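You operate a simulated robot arm through the tools that you are given. There is no shell and no other tool. Be economical: measure what you need, move in short steps, check, and stop when the job is done.

You are at the controls of a simulated robot arm. One attempt, no reset.

TASK
Unplug both leads from the stage box and park the plugs.
Fine: press each tab before you pull its plug. Stand each plug in the plug rest, next to the plug of its own colour.
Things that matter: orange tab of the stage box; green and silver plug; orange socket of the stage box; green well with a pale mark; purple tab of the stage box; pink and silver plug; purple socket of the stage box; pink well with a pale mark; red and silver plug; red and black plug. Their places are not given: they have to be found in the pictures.

Only the result counts: the job must be done as asked and must still hold three seconds after the hand-in. Knocking over, shifting, dropping, spilling or breaking anything else fails it.

THE ROBOT
A 6-joint arm with a two-finger parallel gripper, fixed in place. Base frame: the origin is at the foot of the arm, x ahead of it, y to its left, z up. Units: m, degrees, N and s.
Its first joint turns from -66.0 to 66.0 degrees. Payload 2.9 kg.
The tool frame sits at the grasp point between the pads (the TCP): z along the fingers, y along the line on which they close. The tips reach 0.03 m beyond it. The gripper opens to 0.11 m. The fingers are 0.02 m wide and 0.01 m thick; the gripper's body (0.048 by 0.112 m) begins 0.055 m behind the TCP.
Orientation is that of the tool frame in the base frame, as a unit quaternion [x, y, z, w]. With the fingers straight down and closing along the base's y, the tool's x points along the base's -x, its y along +y and its z along -z.

THE INTERFACE
- The arm moves only by the tool step_arm. Its arguments are lists of equal length, an entry for each row: "jaw": the finger opening in mm, from 0 to 110; "offset": the shift along the base's x, y, z in mm, a list of three; "rot": the turn, a rotation vector about the base's x, y, z in degrees, a list of three. In form: {"jaw": [jaw, ...], "offset": [[x, y, z], ...], "rot": [[ax, ay, az], ...]}. A call has 1 to 12 rows; each row shifts and turns the commanded pose from where the row before left it. Rows are played at 5 a second. More than 0.05 m and 8.6 degrees between two rows, or a gripper value outside its range, and nothing of the call is played. A pose out of reach is approached as far as the arm can. The call stops where the force on the tool passes 40 N (or 10 N more than at its start, if that is more) or the arm is blocked; 0.2 s more then pass. The fingers move at their own pace (about 0.108 m/s each) and stop on an object; they squeeze with about 33 N. The grip force told is the motor's: it shows also when the fingers shut on nothing. Time passes only in rows, and 0.2 s behind the last, so rows that do not move let the fingers close. It gives the time, the measured TCP pose, the force on the tool (base axes), the opening and the grip force at its end, in the units of the frame above (readings bear some noise), and new pictures: "show" is both (left out), scene, wrist or none.
- Cameras (640 x 400 px; columns grow to the right, rows downward): "scene" is fixed at [0.0861, 0.4367, 1.3924]; the picture's right is [-0.68, -0.73, 0.00], its down [-0.35, 0.33, -0.87] and it looks along [0.64, -0.60, -0.49] (base axes); focal length 317 px, centre (320, 200). "wrist" rides on the gripper at [-0.036, 0, -0.057] in the tool frame; the picture's right is [0.00, -1.00, 0.00], its down [0.97, 0.00, -0.24] and it looks along [0.24, 0.00, 0.97] (tool axes); focal length 218 px, centre (320, 200).
- pixel_to_xyz(camera, pixels): for up to 12 pixels [column, row] of the newest picture of that camera ("zoom" is the newest enlarged one), the place [x, y, z] in the base frame of the surface seen there, good to about 0.002 m. The clock stands still meanwhile.
- inspect(camera, box): a new picture of the part [left, top, right, bottom] of that camera's present view, enlarged. The clock stands still meanwhile.
- close_job(): hands the job in; it is judged then, once.

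Go step by step. Measure first, check grasps and placings, and put right what went wrong. The budget is 80 turns and 120 pictures, counting those below and the enlarged ones. Unless the task says otherwise, let go and move clear before handing in, and close with one line.

The tools are called after ">>>" as a command line: name --argument value ..., lists and objects as JSON in quotes. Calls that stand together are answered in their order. step_arm: Moves the arm, as the interface text tells. Its arguments: {"type":"object","properties":{"jaw":{"type":"array","items":{"type":"number"}},"offset":{"type":"array","items":{"type":"array","items":{"type":"number"}}},"rot":{"type":"array","items":{"type":"array","items":{"type":"number"}}},"show":{"type":"string","enum":["both","scene","wrist","none"]}},"required":["jaw","offset","rot"]} The other tools are called the same way: pixel_to_xyz (camera, pixels) gives the place of the surface under pixels of a picture; inspect (camera, box) takes an enlarged picture of a part of a camera's view; close_job () hands the job in.

At the start:

```text
time: 0.0
position: [0.4484, -0.0925, 1.155]
orientation: [0.0, 1.0, 0.0, -0.001]
contact_force: [0.1, 0.2, -0.4]
gripper_width: 0.1102
grasp_force: 0.1
```

scene: 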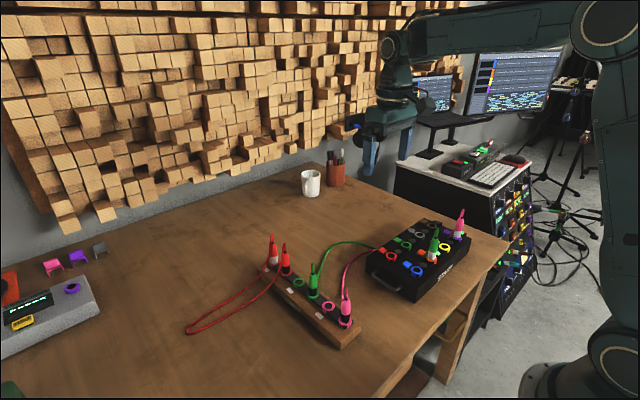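
wrist: 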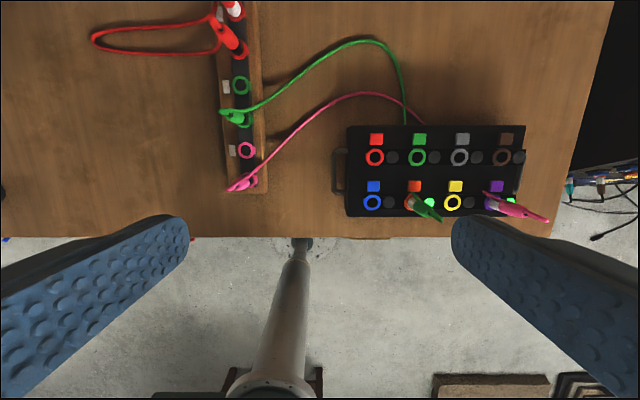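

The stage box is around scene (425,260) with the green plug at (433,245) and a pink one at (460,225). The plug rest is around (310,300). I'll enlarge both.

>>> inspect --camera "scene" --box '[360, 195, 488, 305]'

>>> inspect --camera "scene" --box '[250, 225, 378, 355]'

>>> inspect --camera "wrist" --box '[320, 110, 560, 240]'

>>> inspect --camera "wrist" --box '[180, 0, 320, 210]'

```text
3.64 times, centred on (424, 250) of scene
```

zoom: 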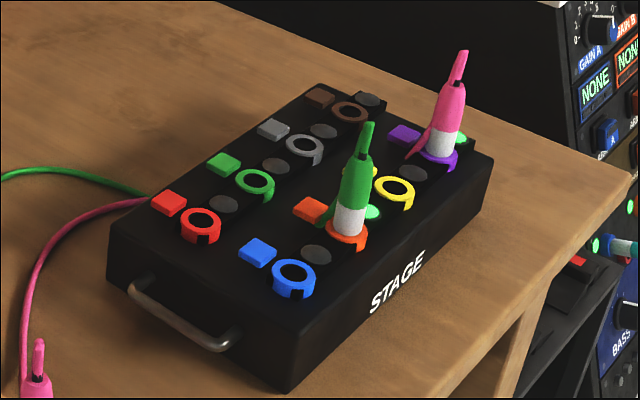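

```text
3.08 times, centred on (314, 290) of scene
```

zoom: 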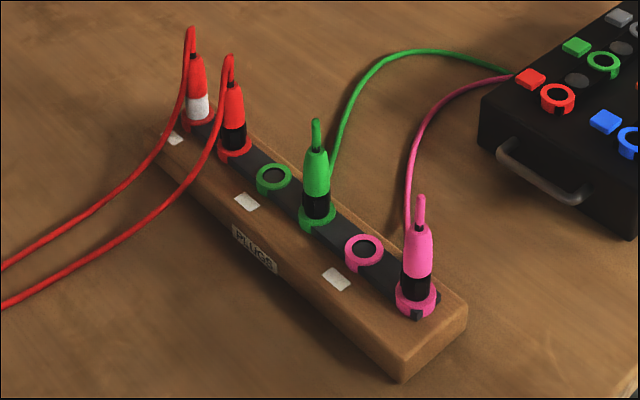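

```text
2.67 times, centred on (440, 175) of wrist
```

zoom: 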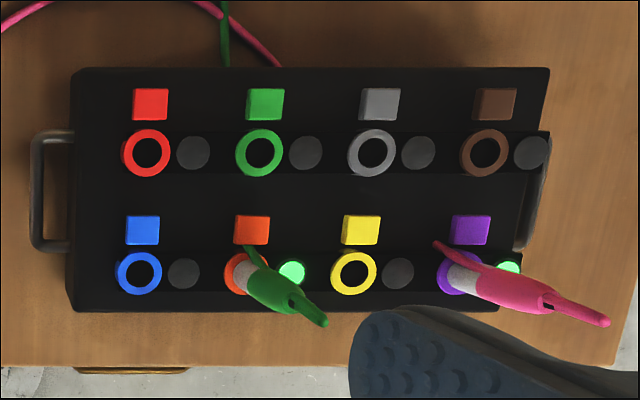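

```text
1.90 times, centred on (250, 105) of wrist
```

zoom: 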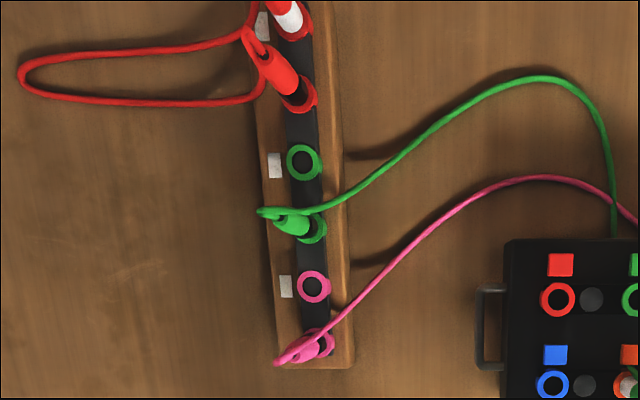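

Green/silver sits in the orange socket and pink/silver in the purple one; the free wells with pale marks are in the rest. I'll measure points in both views.

>>> pixel_to_xyz --camera "wrist" --pixels '[[414, 186], [496, 186], [373, 186], [455, 186], [372, 202], [453, 202], [408, 202], [375, 157], [241, 85], [246, 150], [227, 87], [232, 151]]'

>>> pixel_to_xyz --camera "scene" --pixels '[[422, 253], [471, 232], [430, 258], [430, 255], [432, 245], [433, 232], [448, 238], [448, 234], [458, 224], [461, 213], [333, 298], [345, 307]]'

>>> inspect --camera "scene" --box '[412, 205, 476, 265]'

>>> inspect --camera "scene" --box '[295, 260, 359, 335]'

```text
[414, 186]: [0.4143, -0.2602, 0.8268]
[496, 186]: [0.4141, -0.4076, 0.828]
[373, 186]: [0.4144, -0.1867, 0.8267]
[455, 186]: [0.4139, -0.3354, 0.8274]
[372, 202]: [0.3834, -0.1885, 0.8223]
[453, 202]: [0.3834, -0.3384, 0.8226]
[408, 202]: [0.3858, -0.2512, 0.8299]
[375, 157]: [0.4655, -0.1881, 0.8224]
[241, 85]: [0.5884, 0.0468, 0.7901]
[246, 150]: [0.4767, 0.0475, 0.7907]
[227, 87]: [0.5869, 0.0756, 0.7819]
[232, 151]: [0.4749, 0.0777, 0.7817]
```

```text
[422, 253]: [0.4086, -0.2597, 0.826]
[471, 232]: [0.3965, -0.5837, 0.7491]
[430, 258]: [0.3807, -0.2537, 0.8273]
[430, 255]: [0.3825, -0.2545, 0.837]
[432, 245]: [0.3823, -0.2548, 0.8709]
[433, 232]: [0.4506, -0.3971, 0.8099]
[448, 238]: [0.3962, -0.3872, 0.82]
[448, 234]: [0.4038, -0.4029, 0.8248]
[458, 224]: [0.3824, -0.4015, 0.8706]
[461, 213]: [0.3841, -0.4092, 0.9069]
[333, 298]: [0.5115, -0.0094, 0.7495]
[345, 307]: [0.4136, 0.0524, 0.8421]
```

```text
6.67 times, centred on (444, 235) of scene
```

zoom: 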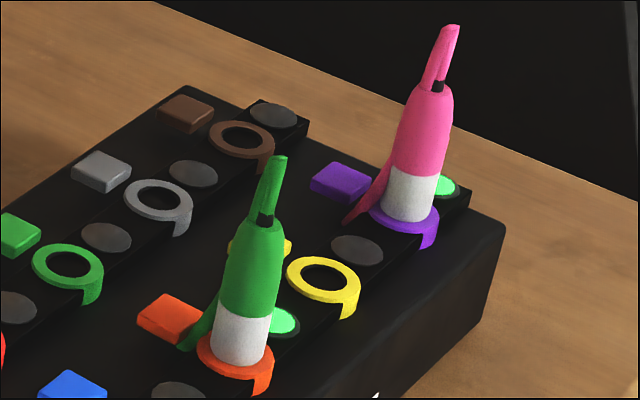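

```text
5.33 times, centred on (327, 298) of scene
```

zoom: 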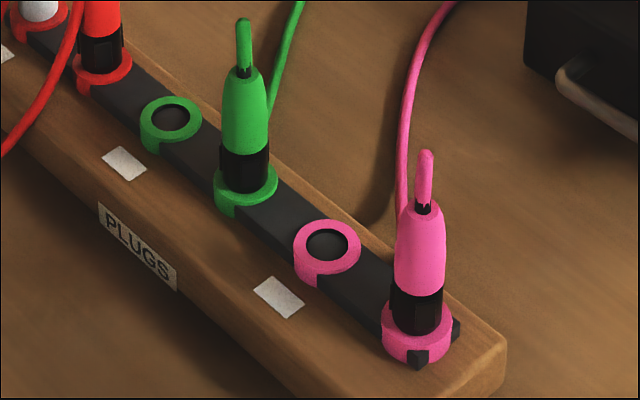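

Box layout is clear: sockets near x≈0.385, tabs near x≈0.414. I'll measure plug heights and tails with finer points.

>>> inspect --camera "wrist" --box '[395, 170, 555, 235]'

>>> pixel_to_xyz --camera "scene" --pixels '[[435, 236], [439, 223], [438, 228], [437, 238], [463, 209], [460, 217], [449, 226], [432, 250], [345, 303], [314, 291], [304, 285], [327, 306]]'

>>> pixel_to_xyz --camera "wrist" --pixels '[[441, 219], [431, 213], [416, 205], [545, 220], [528, 214], [500, 205], [487, 195], [414, 195]]'

```text
4.00 times, centred on (475, 202) of wrist
```

zoom: 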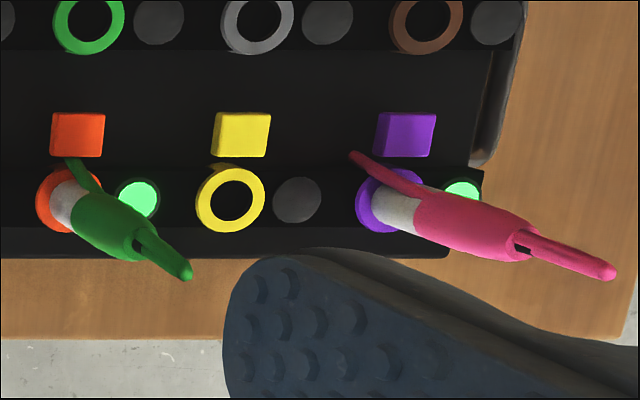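

```text
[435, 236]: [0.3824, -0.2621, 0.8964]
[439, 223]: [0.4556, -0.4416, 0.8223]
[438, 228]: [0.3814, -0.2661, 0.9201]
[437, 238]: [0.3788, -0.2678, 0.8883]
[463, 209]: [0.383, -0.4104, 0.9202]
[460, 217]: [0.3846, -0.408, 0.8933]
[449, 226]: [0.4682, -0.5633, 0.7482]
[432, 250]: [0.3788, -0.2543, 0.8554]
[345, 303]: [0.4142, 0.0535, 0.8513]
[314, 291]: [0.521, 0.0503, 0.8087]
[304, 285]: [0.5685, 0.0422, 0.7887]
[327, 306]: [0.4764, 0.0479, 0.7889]
```

```text
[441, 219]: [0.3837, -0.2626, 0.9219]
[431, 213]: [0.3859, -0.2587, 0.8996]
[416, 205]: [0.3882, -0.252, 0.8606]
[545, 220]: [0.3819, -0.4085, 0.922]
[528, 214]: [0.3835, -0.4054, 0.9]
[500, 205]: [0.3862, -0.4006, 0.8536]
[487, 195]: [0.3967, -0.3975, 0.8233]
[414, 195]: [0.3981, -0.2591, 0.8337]
```

Plugs are vertical at about (0.384,-0.262) and (0.384,-0.411), tops at 0.925. I'll close the fingers and move above the orange tab, offset slightly to +x to stay off the plug and cable.

>>> step_arm --jaw '[0, 0, 0, 0, 0, 0, 0, 0, 0]' --offset '[[-7, -42, 0], [-7, -42, 0], [-7, -42, 0], [-7.4, -42, 0], [0, 0, -45], [0, 0, -45], [0, 0, -45], [0, 0, -45], [0, 0, 0]]' --rot '[[0, 0, 0], [0, 0, 0], [0, 0, 0], [0, 0, 0], [0, 0, 0], [0, 0, 0], [0, 0, 0], [0, 0, 0], [0, 0, 0]]'

```text
time: 2.0
position: [0.4208, -0.2594, 0.9735]
orientation: [0.0, 1.0, -0.001, 0.0]
contact_force: [1.1, -0.6, -0.6]
gripper_width: 0.0
grasp_force: 32.9
```

scene: 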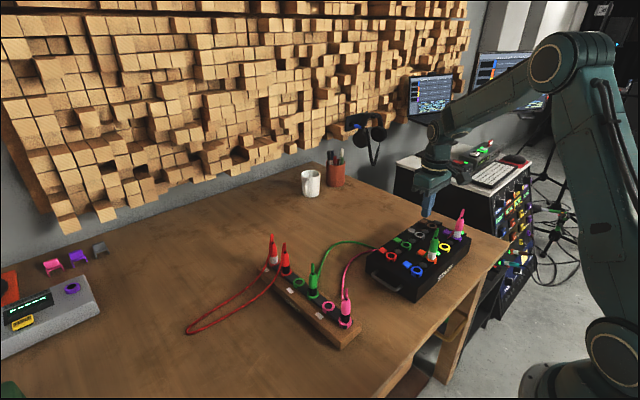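
wrist: 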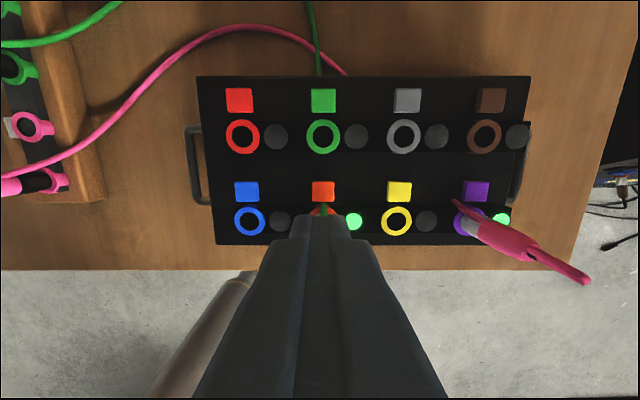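

The fingers hang over the orange tab; the green strand at (322,209) leans toward it. I'll measure the tab and strand.

>>> inspect --camera "wrist" --box '[280, 170, 380, 232]'

>>> pixel_to_xyz --camera "wrist" --pixels '[[323, 185], [323, 198], [323, 204], [322, 209], [314, 190], [333, 190], [466, 185], [476, 196], [454, 203], [459, 206]]'

```text
6.40 times, centred on (330, 201) of wrist
```

zoom: 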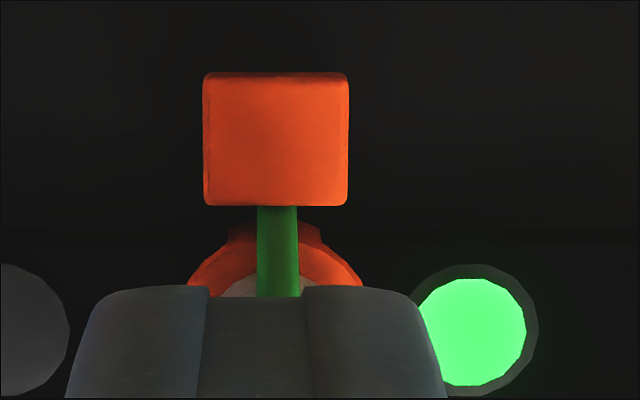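

```text
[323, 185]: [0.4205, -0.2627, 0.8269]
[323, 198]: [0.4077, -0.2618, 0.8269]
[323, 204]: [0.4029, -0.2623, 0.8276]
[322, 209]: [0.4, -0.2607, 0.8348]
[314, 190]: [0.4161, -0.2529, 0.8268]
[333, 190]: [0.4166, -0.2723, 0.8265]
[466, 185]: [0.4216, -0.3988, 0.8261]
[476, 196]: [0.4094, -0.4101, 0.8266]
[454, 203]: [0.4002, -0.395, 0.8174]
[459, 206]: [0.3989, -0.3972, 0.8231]
```

The tab is centred near (0.4145,-0.262), top 0.827. I'll centre in y and descend to just above it, then press in small steps.

>>> step_arm --jaw '[0, 0, 0, 0, 0, 0, 0, 0]' --offset '[[-1, -2.5, -40], [0, 0, -40], [0, 0, -28], [0, 0, -3], [0, 0, -3], [0, 0, -2], [0, 0, -2], [0, 0, 0]]' --rot '[[0, 0, 0], [0, 0, 0], [0, 0, 0], [0, 0, 0], [0, 0, 0], [0, 0, 0], [0, 0, 0], [0, 0, 0]]'

>>> inspect --camera "scene" --box '[380, 195, 488, 285]'

```text
time: 3.8
position: [0.4188, -0.2631, 0.8588]
orientation: [0.0, 1.0, -0.001, 0.0]
contact_force: [0.4, 0.0, 0.7]
gripper_width: 0.0001
grasp_force: 32.9
```

scene: 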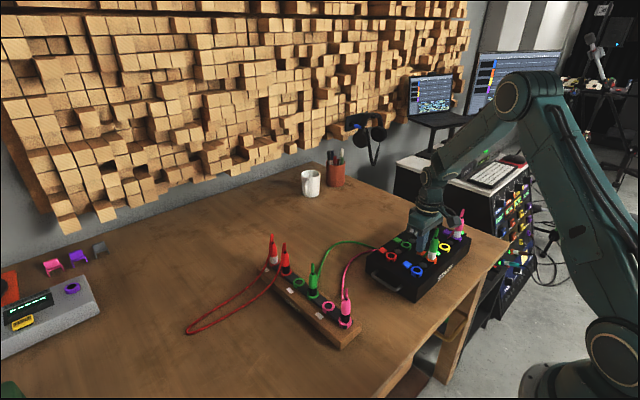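
wrist: 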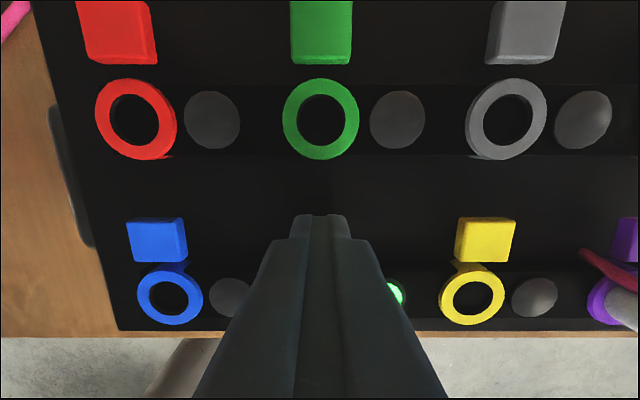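

```text
4.44 times, centred on (434, 240) of scene
```

zoom: 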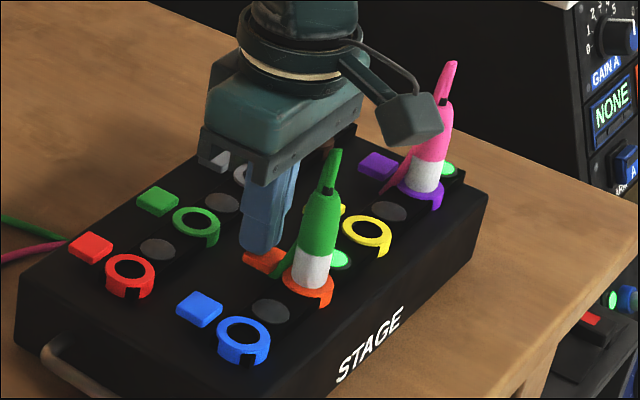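

The tip is at about z 0.829, just over the tab, with the lamp still green and no force. I'll press on in 1.5 mm steps.

>>> step_arm --jaw '[0, 0, 0, 0]' --offset '[[0, 0, -1.5], [0, 0, -1.5], [0, 0, -1.5], [0, 0, 0]]' --rot '[[0, 0, 0], [0, 0, 0], [0, 0, 0], [0, 0, 0]]' --show "wrist"

```text
time: 4.8
position: [0.42, -0.2637, 0.8532]
orientation: [0.0, 1.0, 0.001, 0.0]
contact_force: [-0.5, -1.1, 2.1]
gripper_width: 0.0003
grasp_force: 33.0
```

wrist: 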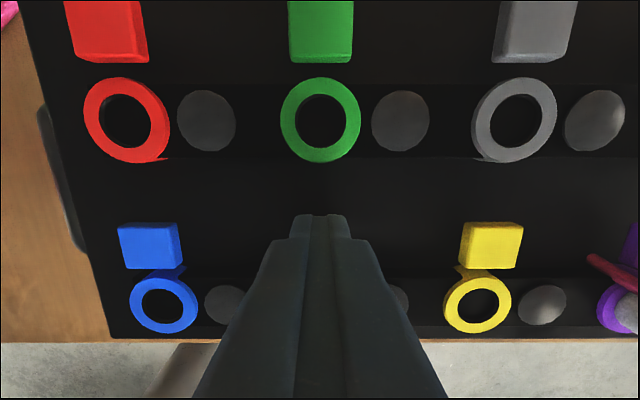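

The lamp beside the finger (398,298) has gone dark, so the tab released. I'll rise and check it stays released.

>>> step_arm --jaw '[0, 0, 0, 0, 0]' --offset '[[0, 0, 5], [0, 0, 30], [0, 0, 45], [0, 0, 45], [0, 0, 0]]' --rot '[[0, 0, 0], [0, 0, 0], [0, 0, 0], [0, 0, 0], [0, 0, 0]]'

>>> inspect --camera "scene" --box '[380, 195, 488, 285]'

```text
time: 6.0
position: [0.4203, -0.2626, 0.9782]
orientation: [0.0, 1.0, -0.001, 0.0]
contact_force: [0.1, 0.0, -1.2]
gripper_width: 0.0002
grasp_force: 32.8
```

scene: 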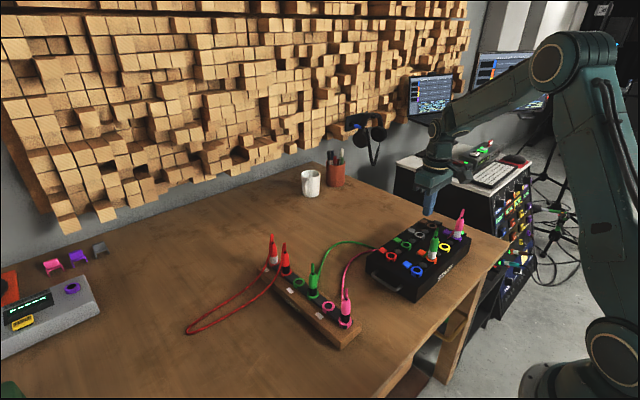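
wrist: 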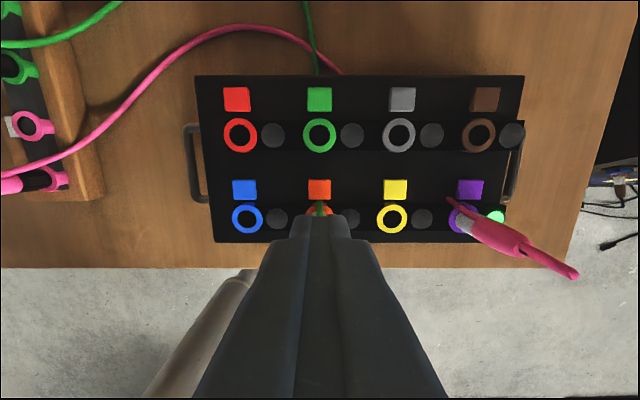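

```text
4.44 times, centred on (434, 240) of scene
```

zoom: 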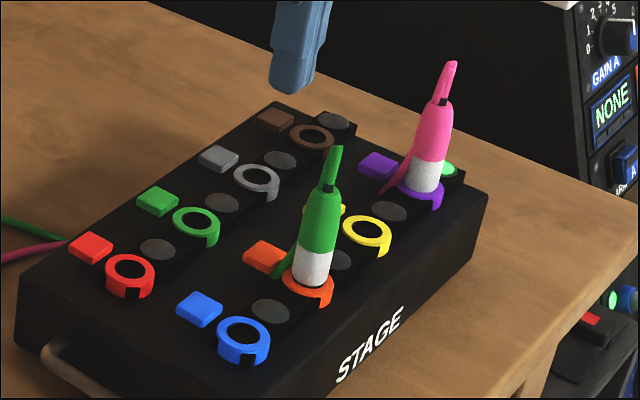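

The orange lamp is off and stays off, and the plug stands free. Now I'll open the jaw, centre over the green plug and lower to grasp its body, closing along y.

>>> step_arm --jaw '[50, 50, 50, 50, 50, 50]' --offset '[[0, 0, 0], [-36, 0.6, 0], [0, 0, 0], [0, 0, -35], [0, 0, -35], [0, 0, -20]]' --rot '[[0, 0, 0], [0, 0, 0], [0, 0, 0], [0, 0, 0], [0, 0, 0], [0, 0, 0]]'

>>> inspect --camera "scene" --box '[380, 195, 488, 285]'

```text
time: 7.4
position: [0.3833, -0.2632, 0.8851]
orientation: [0.0, 1.0, -0.001, -0.001]
contact_force: [-0.9, 0.3, -0.7]
gripper_width: 0.0499
grasp_force: 0.0
```

scene: 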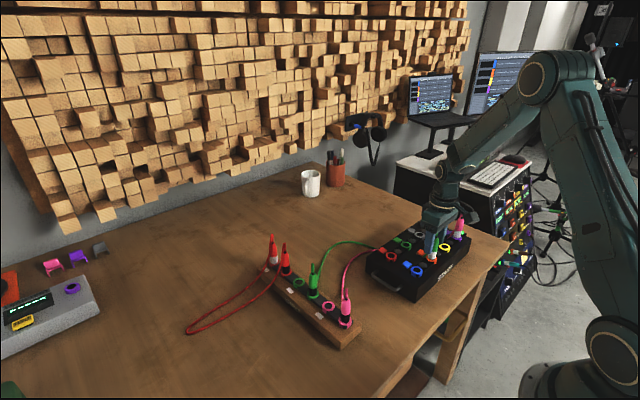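
wrist: 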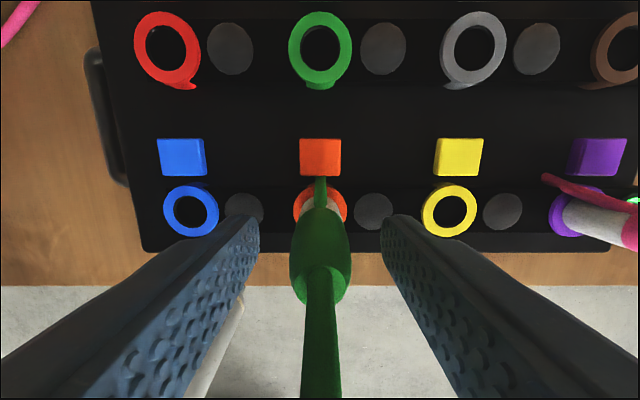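

```text
4.44 times, centred on (434, 240) of scene
```

zoom: 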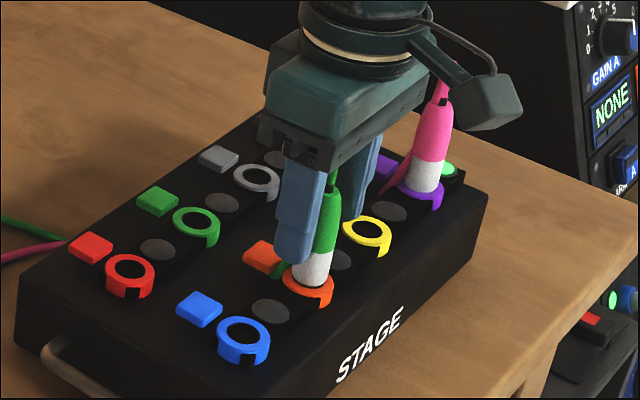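

The green plug is centred between the fingers (col 320). I'll close on it and lift gently straight up.

>>> step_arm --jaw '[0, 0, 0, 0, 0, 0, 0]' --offset '[[0, 0, 0], [0, 0, 0], [0, 0, 0], [0, 0, 5], [0, 0, 8], [0, 0, 12], [0, 0, 0]]' --rot '[[0, 0, 0], [0, 0, 0], [0, 0, 0], [0, 0, 0], [0, 0, 0], [0, 0, 0], [0, 0, 0]]'

>>> inspect --camera "scene" --box '[380, 195, 488, 285]'

```text
time: 9.0
position: [0.3827, -0.2642, 0.9138]
orientation: [0.0, 1.0, 0.0, -0.001]
contact_force: [0.0, -0.3, -0.4]
gripper_width: 0.0202
grasp_force: 33.2
```

scene: 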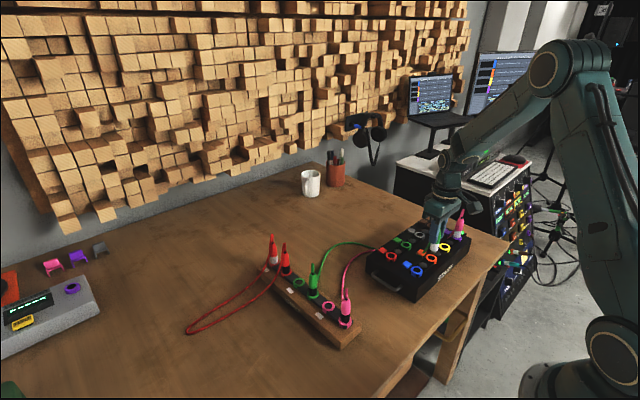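
wrist: 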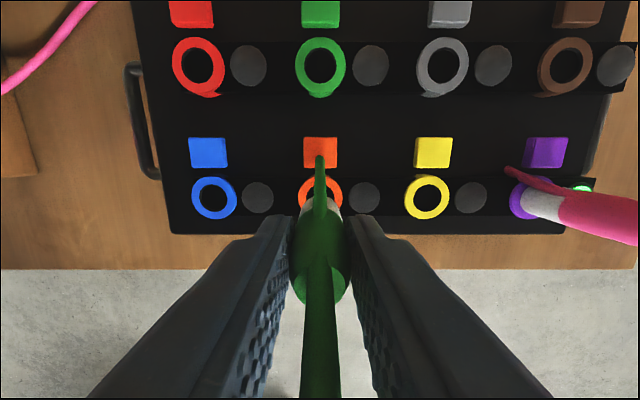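

```text
4.44 times, centred on (434, 240) of scene
```

zoom: 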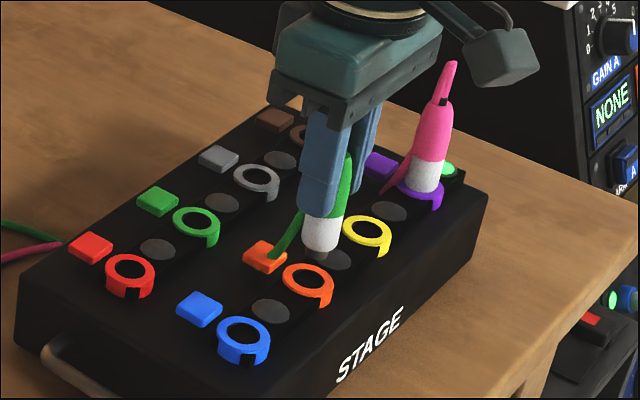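

The plug is in the grip (20 mm) and rising with its dark pin showing. I'll lift higher and look at it.

>>> step_arm --jaw '[0, 0, 0, 0, 0]' --offset '[[0, 0, 30], [0, 0, 40], [0, 0, 40], [0, 0, 30], [0, 0, 0]]' --rot '[[0, 0, 0], [0, 0, 0], [0, 0, 0], [0, 0, 0], [0, 0, 0]]'

>>> inspect --camera "scene" --box '[380, 175, 488, 285]'

```text
time: 10.2
position: [0.3826, -0.2644, 1.0518]
orientation: [0.0, 1.0, 0.0, 0.0]
contact_force: [-0.4, -0.5, -0.9]
gripper_width: 0.0201
grasp_force: 33.4
```

scene: 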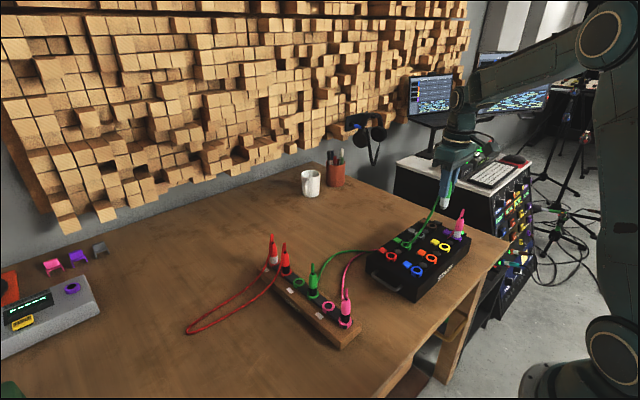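
wrist: 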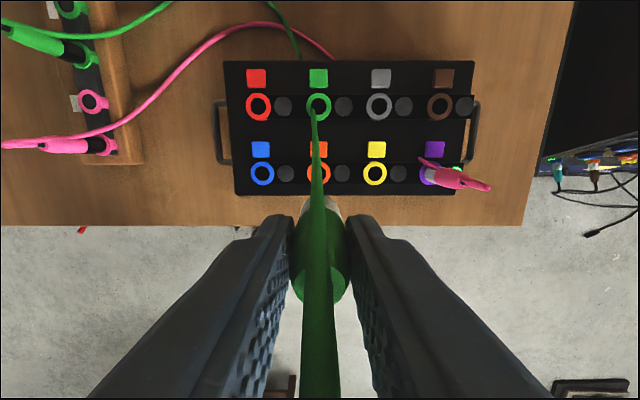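

```text
3.64 times, centred on (434, 230) of scene
```

zoom: 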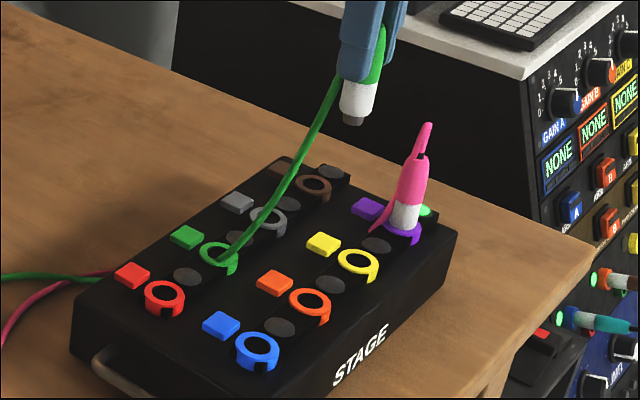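

The plug is out and held, with its cable passing through the box just visually. I'll look closely at the rest's wells and the held plug's tip.

>>> inspect --camera "wrist" --box '[0, 0, 160, 165]'

>>> pixel_to_xyz --camera "scene" --pixels '[[440, 208], [440, 206], [441, 201]]'

>>> pixel_to_xyz --camera "wrist" --pixels '[[70, 10], [93, 100], [54, 10], [75, 102], [70, 1], [83, 100], [103, 100], [260, 107], [260, 173], [270, 173], [250, 173]]'

```text
2.42 times, centred on (80, 82) of wrist
```

zoom: 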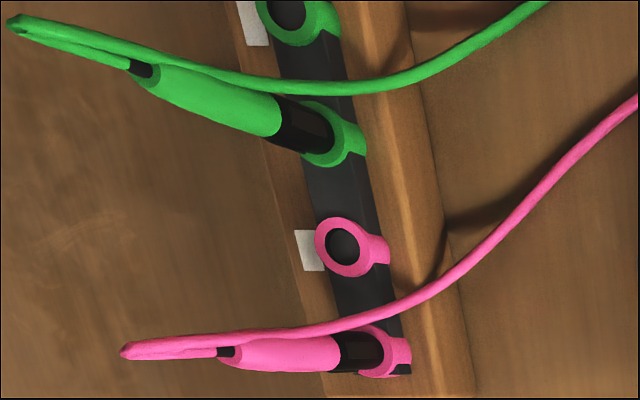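

```text
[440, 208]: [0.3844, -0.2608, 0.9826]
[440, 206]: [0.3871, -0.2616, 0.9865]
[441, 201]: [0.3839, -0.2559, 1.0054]
```

```text
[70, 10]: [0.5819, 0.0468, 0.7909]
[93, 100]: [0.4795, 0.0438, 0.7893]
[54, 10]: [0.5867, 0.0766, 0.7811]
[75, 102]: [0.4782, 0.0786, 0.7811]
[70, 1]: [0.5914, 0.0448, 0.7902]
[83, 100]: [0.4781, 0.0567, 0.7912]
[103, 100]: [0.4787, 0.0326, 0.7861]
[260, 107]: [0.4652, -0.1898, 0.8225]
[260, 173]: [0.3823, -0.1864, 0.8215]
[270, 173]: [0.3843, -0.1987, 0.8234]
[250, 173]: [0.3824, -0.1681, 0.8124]
```

The rest's wells are plain rings (skirts only straddle the bar), tops at about z 0.791. The plug pin is about 0.0705 below TCP. I'll carry the plug high over to the green well near (0.587,0.047).

>>> step_arm --jaw '[0, 0, 0, 0, 0, 0, 0, 0, 0, 0]' --offset '[[22.5, 34.6, 0], [22.5, 34.6, 0], [22.5, 34.6, 0], [22.5, 34.6, 0], [22.5, 34.6, 0], [22.5, 34.6, 0], [22.5, 34.6, 0], [22.5, 34.6, 0], [22.5, 34.6, 0], [0, 0, 0]]' --rot '[[0, 0, 0], [0, 0, 0], [0, 0, 0], [0, 0, 0], [0, 0, 0], [0, 0, 0], [0, 0, 0], [0, 0, 0], [0, 0, 0], [0, 0, 0]]'

>>> inspect --camera "wrist" --box '[250, 80, 410, 250]'

```text
time: 12.4
position: [0.5856, 0.0503, 1.0521]
orientation: [0.0, 1.0, 0.0, 0.0]
contact_force: [-0.5, -0.7, -1.7]
gripper_width: 0.02
grasp_force: 33.4
```

scene: 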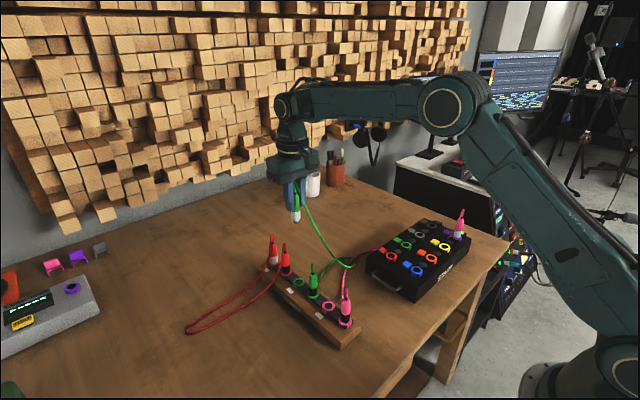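
wrist: 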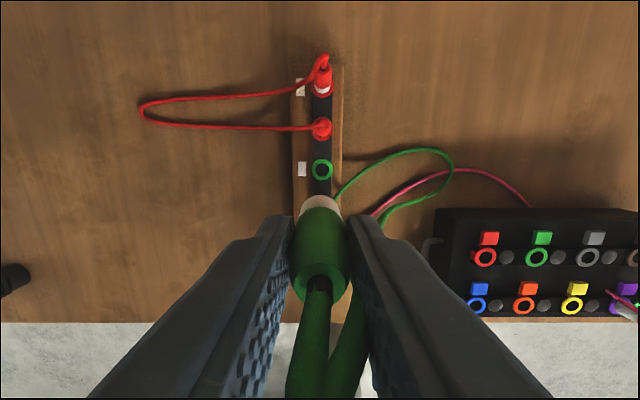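

```text
2.35 times, centred on (330, 165) of wrist
```

zoom: 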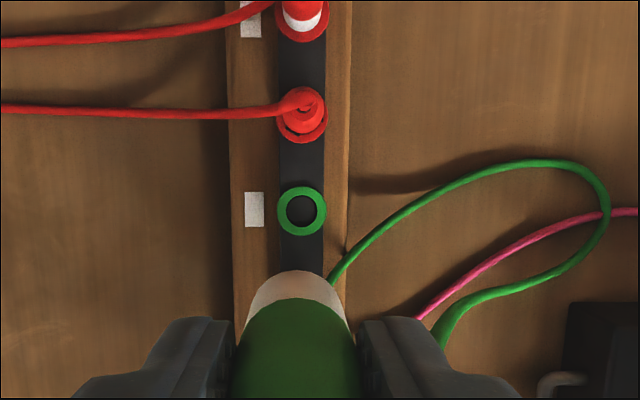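

The green ring is in clear view at zoom (302,211). I'll measure it finely, with the ring's four edges.

>>> pixel_to_xyz --camera "zoom" --pixels '[[302, 211], [282, 211], [322, 211], [302, 191], [302, 231], [254, 209], [335, 211], [303, 160], [300, 250]]'

>>> pixel_to_xyz --camera "scene" --pixels '[[297, 222], [297, 219], [297, 214]]'

>>> inspect --camera "scene" --box '[270, 170, 340, 235]'

```text
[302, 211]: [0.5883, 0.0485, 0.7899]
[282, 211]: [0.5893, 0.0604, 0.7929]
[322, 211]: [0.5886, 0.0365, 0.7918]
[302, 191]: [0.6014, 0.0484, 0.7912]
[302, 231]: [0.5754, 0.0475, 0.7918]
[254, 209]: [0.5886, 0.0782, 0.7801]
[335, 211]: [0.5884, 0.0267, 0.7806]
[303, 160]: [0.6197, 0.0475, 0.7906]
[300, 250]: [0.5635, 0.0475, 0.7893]
```

```text
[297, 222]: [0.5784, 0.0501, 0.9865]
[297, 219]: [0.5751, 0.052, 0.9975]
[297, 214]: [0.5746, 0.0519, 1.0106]
```

```text
6.15 times, centred on (305, 202) of scene
```

zoom: 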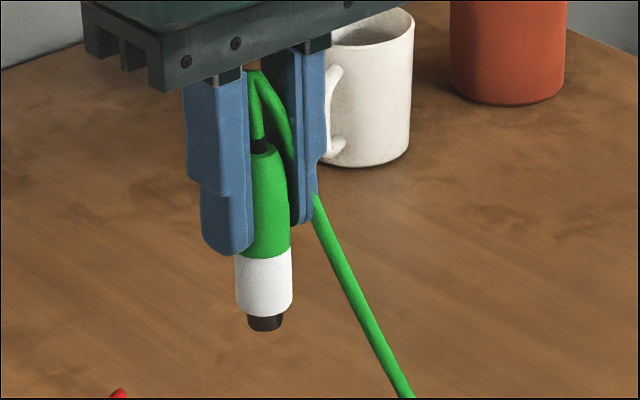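

Ring centre is (0.5886,0.0483), top 0.7915. To know the plug's offset in the grip, I'll measure the empty orange socket it came from.

>>> inspect --camera "wrist" --box '[460, 270, 600, 325]'

>>> inspect --camera "scene" --box '[400, 235, 470, 280]'

```text
4.57 times, centred on (530, 298) of wrist
```

zoom: 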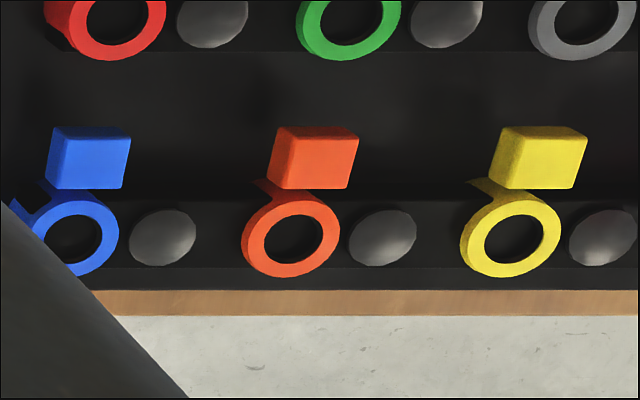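

```text
8.89 times, centred on (435, 258) of scene
```

zoom: 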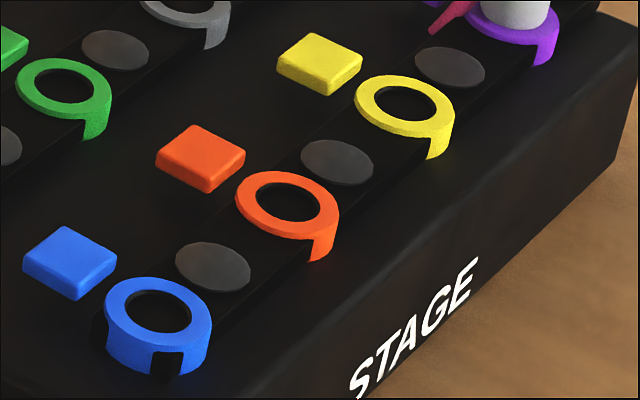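

>>> pixel_to_xyz --camera "zoom" --pixels '[[287, 179], [287, 226], [244, 199], [330, 208], [290, 201], [360, 82], [404, 104]]'

>>> pixel_to_xyz --camera "wrist" --pixels '[[523.7, 322], [523.7, 313.5], [523.7, 330], [514.5, 322], [532.5, 322]]'

```text
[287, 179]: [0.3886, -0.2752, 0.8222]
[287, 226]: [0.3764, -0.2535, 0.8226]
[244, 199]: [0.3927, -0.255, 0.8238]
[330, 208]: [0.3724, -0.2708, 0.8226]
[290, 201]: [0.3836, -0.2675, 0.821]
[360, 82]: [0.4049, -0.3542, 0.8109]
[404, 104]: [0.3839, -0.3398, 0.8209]
```

```text
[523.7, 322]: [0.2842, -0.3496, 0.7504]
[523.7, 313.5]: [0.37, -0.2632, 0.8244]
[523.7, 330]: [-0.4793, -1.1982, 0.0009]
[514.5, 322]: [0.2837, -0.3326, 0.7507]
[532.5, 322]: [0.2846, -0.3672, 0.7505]
```

The old socket centre (0.3825,-0.2643) matches the grasp TCP, so the plug is centred in the grip. I'll align over the well and descend to 10 mm above it.

>>> step_arm --jaw '[0, 0, 0, 0, 0, 0, 0]' --offset '[[3, -2, 0], [0, 0, -40], [0, 0, -40], [0, 0, -40], [0, 0, -40], [0, 0, -20], [0, 0, 0]]' --rot '[[0, 0, 0], [0, 0, 0], [0, 0, 0], [0, 0, 0], [0, 0, 0], [0, 0, 0], [0, 0, 0]]'

>>> inspect --camera "scene" --box '[260, 225, 360, 325]'

>>> inspect --camera "wrist" --box '[240, 120, 400, 250]'

```text
time: 14.0
position: [0.5884, 0.0459, 0.8745]
orientation: [0.001, 1.0, -0.001, 0.0]
contact_force: [0.1, 0.3, 0.0]
gripper_width: 0.02
grasp_force: 33.2
```

scene: 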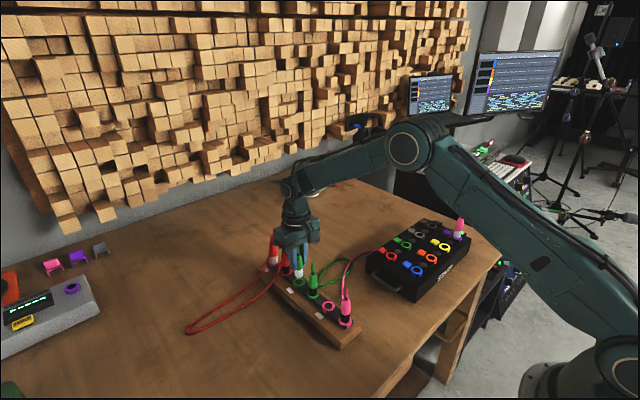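
wrist: 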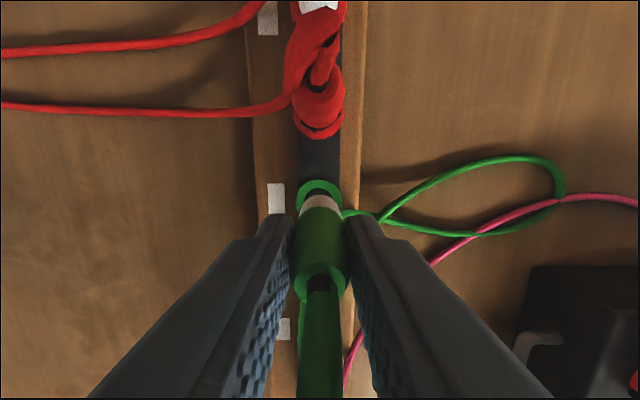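

```text
4.00 times, centred on (310, 275) of scene
```

zoom: 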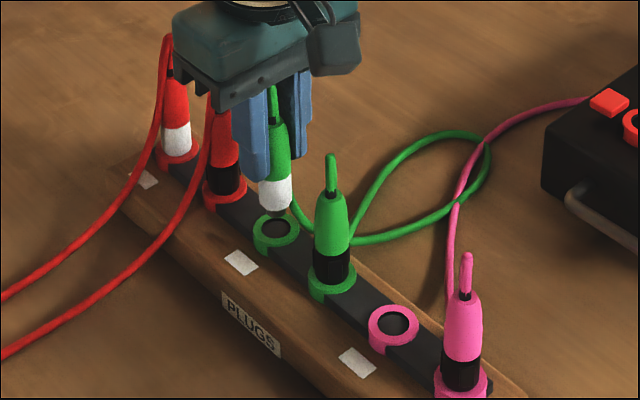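

```text
3.08 times, centred on (320, 185) of wrist
```

zoom: 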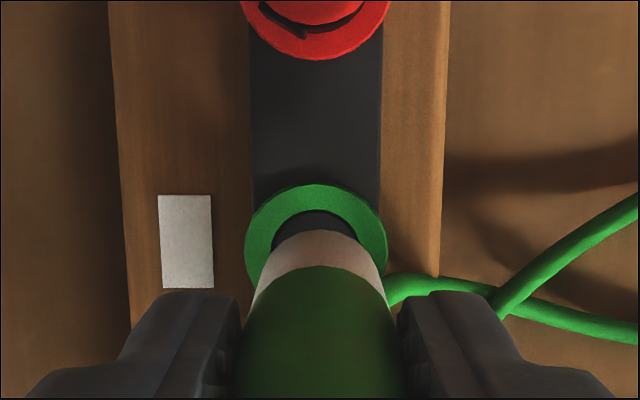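

Plug tip sits over the green ring, which lies about 1 mm to the left (+y). Before going lower I'll check parked tail heights against the gripper body.

>>> pixel_to_xyz --camera "scene" --pixels '[[343, 264], [312.5, 265], [272, 236], [286, 245], [304, 280], [293, 272], [377, 288]]'

>>> pixel_to_xyz --camera "wrist" --pixels '[[310, 50], [322, 60], [320, 90], [300, 90], [320, 183], [318, 70], [298, 195], [341, 195]]'

```text
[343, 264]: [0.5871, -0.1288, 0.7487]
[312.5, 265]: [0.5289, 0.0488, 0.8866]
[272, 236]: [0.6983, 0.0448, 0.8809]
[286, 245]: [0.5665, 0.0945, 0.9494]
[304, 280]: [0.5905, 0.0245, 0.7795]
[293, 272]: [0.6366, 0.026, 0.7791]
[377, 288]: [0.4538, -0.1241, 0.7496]
```

```text
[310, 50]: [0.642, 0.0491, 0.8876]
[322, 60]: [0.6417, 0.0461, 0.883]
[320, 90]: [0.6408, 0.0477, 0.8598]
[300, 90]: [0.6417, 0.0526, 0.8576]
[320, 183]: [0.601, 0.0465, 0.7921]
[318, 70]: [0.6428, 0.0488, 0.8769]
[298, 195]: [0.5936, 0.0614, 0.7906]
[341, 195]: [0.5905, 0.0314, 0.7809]
```

Red tail tops reach 0.888 at x=0.642, clear of the body. I'll shift +1.3 mm in y and insert slowly.

>>> step_arm --jaw '[0, 0, 0, 0, 0, 0, 0]' --offset '[[0, 1.3, 0], [0, 0, -6], [0, 0, -4], [0, 0, -4], [0, 0, -3], [0, 0, -2], [0, 0, 0]]' --rot '[[0, 0, 0], [0, 0, 0], [0, 0, 0], [0, 0, 0], [0, 0, 0], [0, 0, 0], [0, 0, 0]]'

>>> inspect --camera "scene" --box '[260, 225, 360, 325]'

>>> inspect --camera "wrist" --box '[240, 120, 400, 250]'

```text
time: 15.6
position: [0.5886, 0.0487, 0.8532]
orientation: [0.0, 1.0, -0.001, 0.0]
contact_force: [0.0, 0.2, -0.4]
gripper_width: 0.02
grasp_force: 33.1
```

scene: 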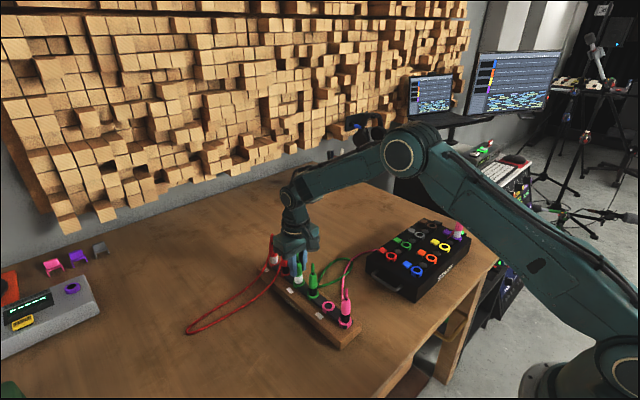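
wrist: 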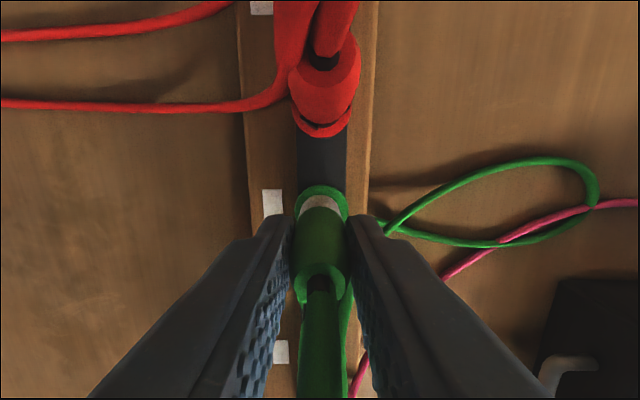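

```text
4.00 times, centred on (310, 275) of scene
```

zoom: 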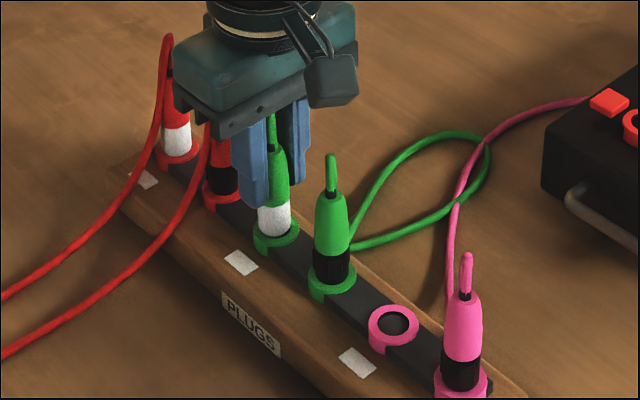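

```text
3.08 times, centred on (320, 185) of wrist
```

zoom: 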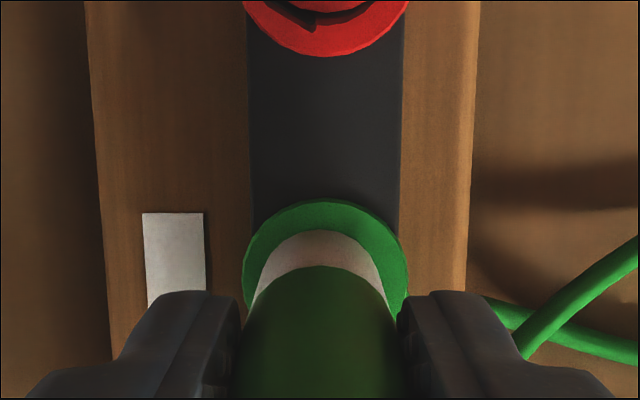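

The silver collar is down in the ring with no side force. I'll probe a little lower to feel the seat.

>>> step_arm --jaw '[0, 0, 0]' --offset '[[0, 0, -1], [0, 0, -1], [0, 0, 0]]' --rot '[[0, 0, 0], [0, 0, 0], [0, 0, 0]]' --show "none"

```text
time: 16.4
position: [0.5877, 0.0478, 0.8519]
orientation: [0.0, 1.0, -0.001, 0.001]
contact_force: [0.0, -0.3, -0.4]
gripper_width: 0.0203
grasp_force: 33.1
```

Still no contact force; two more millimetres.

>>> step_arm --jaw '[0, 0, 0, 0]' --offset '[[0, 0, -1], [0, 0, -1], [0, 0, 0], [0, 0, 0]]' --rot '[[0, 0, 0], [0, 0, 0], [0, 0, 0], [0, 0, 0]]' --show "scene"

>>> inspect --camera "scene" --box '[280, 250, 340, 310]'

```text
time: 17.4
position: [0.5897, 0.0474, 0.8497]
orientation: [0.001, 1.0, -0.001, 0.001]
contact_force: [-2.7, -0.1, 12.3]
gripper_width: 0.0201
grasp_force: 32.7
```

scene: 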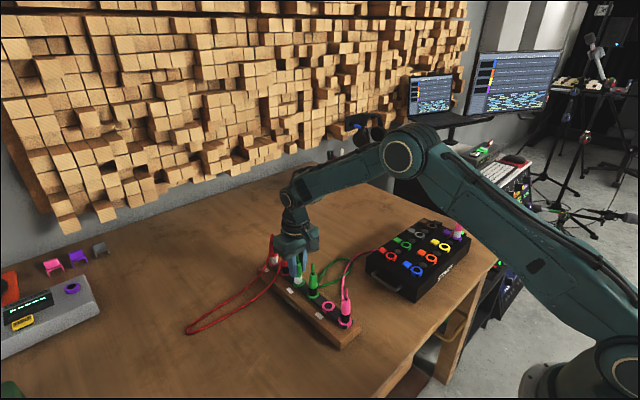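

```text
6.67 times, centred on (310, 280) of scene
```

zoom: 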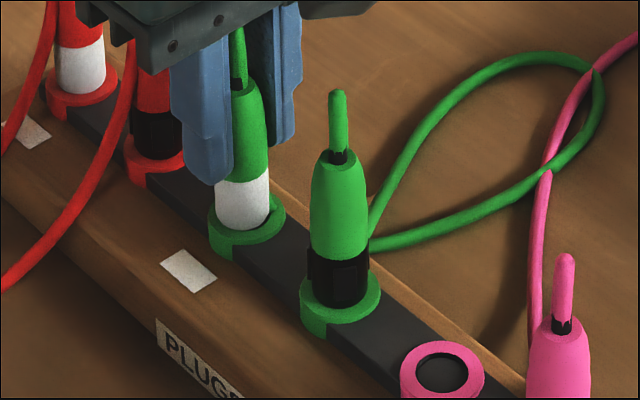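

Contact at 12 N: the plug is seated. I'll relax 1 mm, open, and lift straight away.

>>> step_arm --jaw '[0, 40, 40, 40, 40, 40, 40, 40]' --offset '[[0, 0, 1], [0, 0, 0], [0, 0, 0], [0, 0, 20], [0, 0, 40], [0, 0, 45], [0, 0, 45], [0, 0, 0]]' --rot '[[0, 0, 0], [0, 0, 0], [0, 0, 0], [0, 0, 0], [0, 0, 0], [0, 0, 0], [0, 0, 0], [0, 0, 0]]'

>>> inspect --camera "scene" --box '[260, 225, 360, 325]'

```text
time: 19.2
position: [0.5871, 0.0466, 1.0019]
orientation: [0.0, 1.0, 0.0, 0.0]
contact_force: [-0.1, 0.4, 0.2]
gripper_width: 0.0399
grasp_force: 0.1
```

scene: 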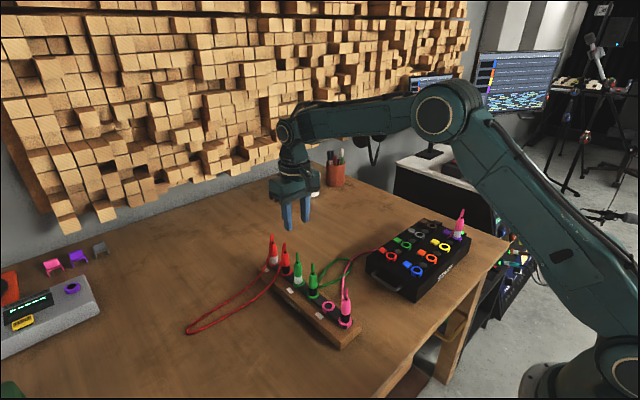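
wrist: 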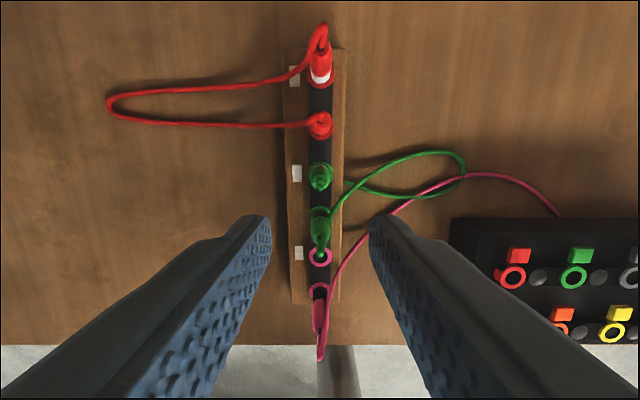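

```text
4.00 times, centred on (310, 275) of scene
```

zoom: 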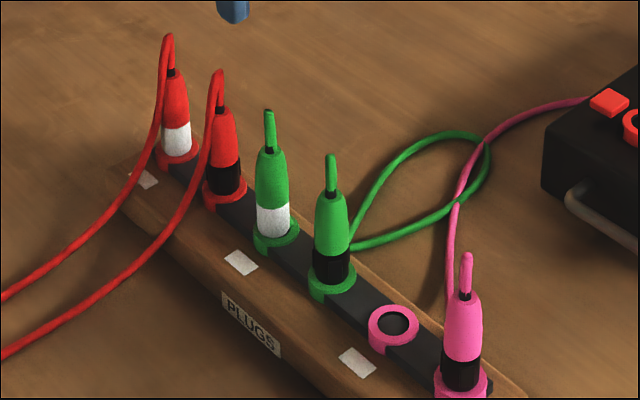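

Green/silver stands seated beside the green plug. Now over to the purple tab with closed fingers.

>>> step_arm --jaw '[0, 0, 0, 0, 0, 0, 0, 0, 0, 0, 0]' --offset '[[-16.8, -45.9, 0], [-16.8, -45.9, 0], [-16.8, -45.9, 0], [-16.8, -45.9, 0], [-16.8, -45.9, 0], [-16.8, -45.9, 0], [-16.8, -45.9, 0], [-16.8, -45.9, 0], [-16.8, -45.9, 0], [-16.8, -45.9, -20], [0, 0, 0]]' --rot '[[0, 0, 0], [0, 0, 0], [0, 0, 0], [0, 0, 0], [0, 0, 0], [0, 0, 0], [0, 0, 0], [0, 0, 0], [0, 0, 0], [0, 0, 0], [0, 0, 0]]' --show "wrist"

>>> inspect --camera "wrist" --box '[270, 170, 370, 232]'

```text
refused: row 10 steps farther than a row can; nothing moved
```

```text
6.40 times, centred on (320, 201) of wrist
```

zoom: 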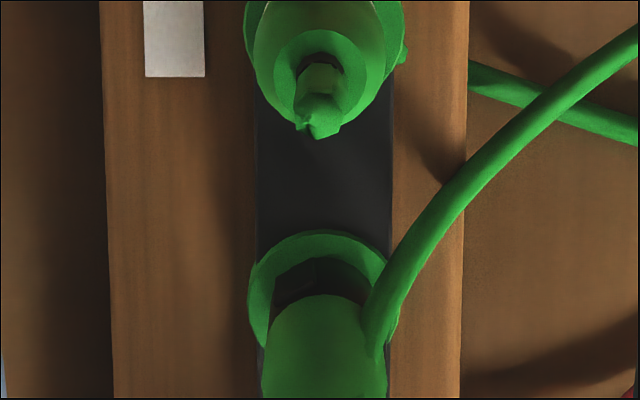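

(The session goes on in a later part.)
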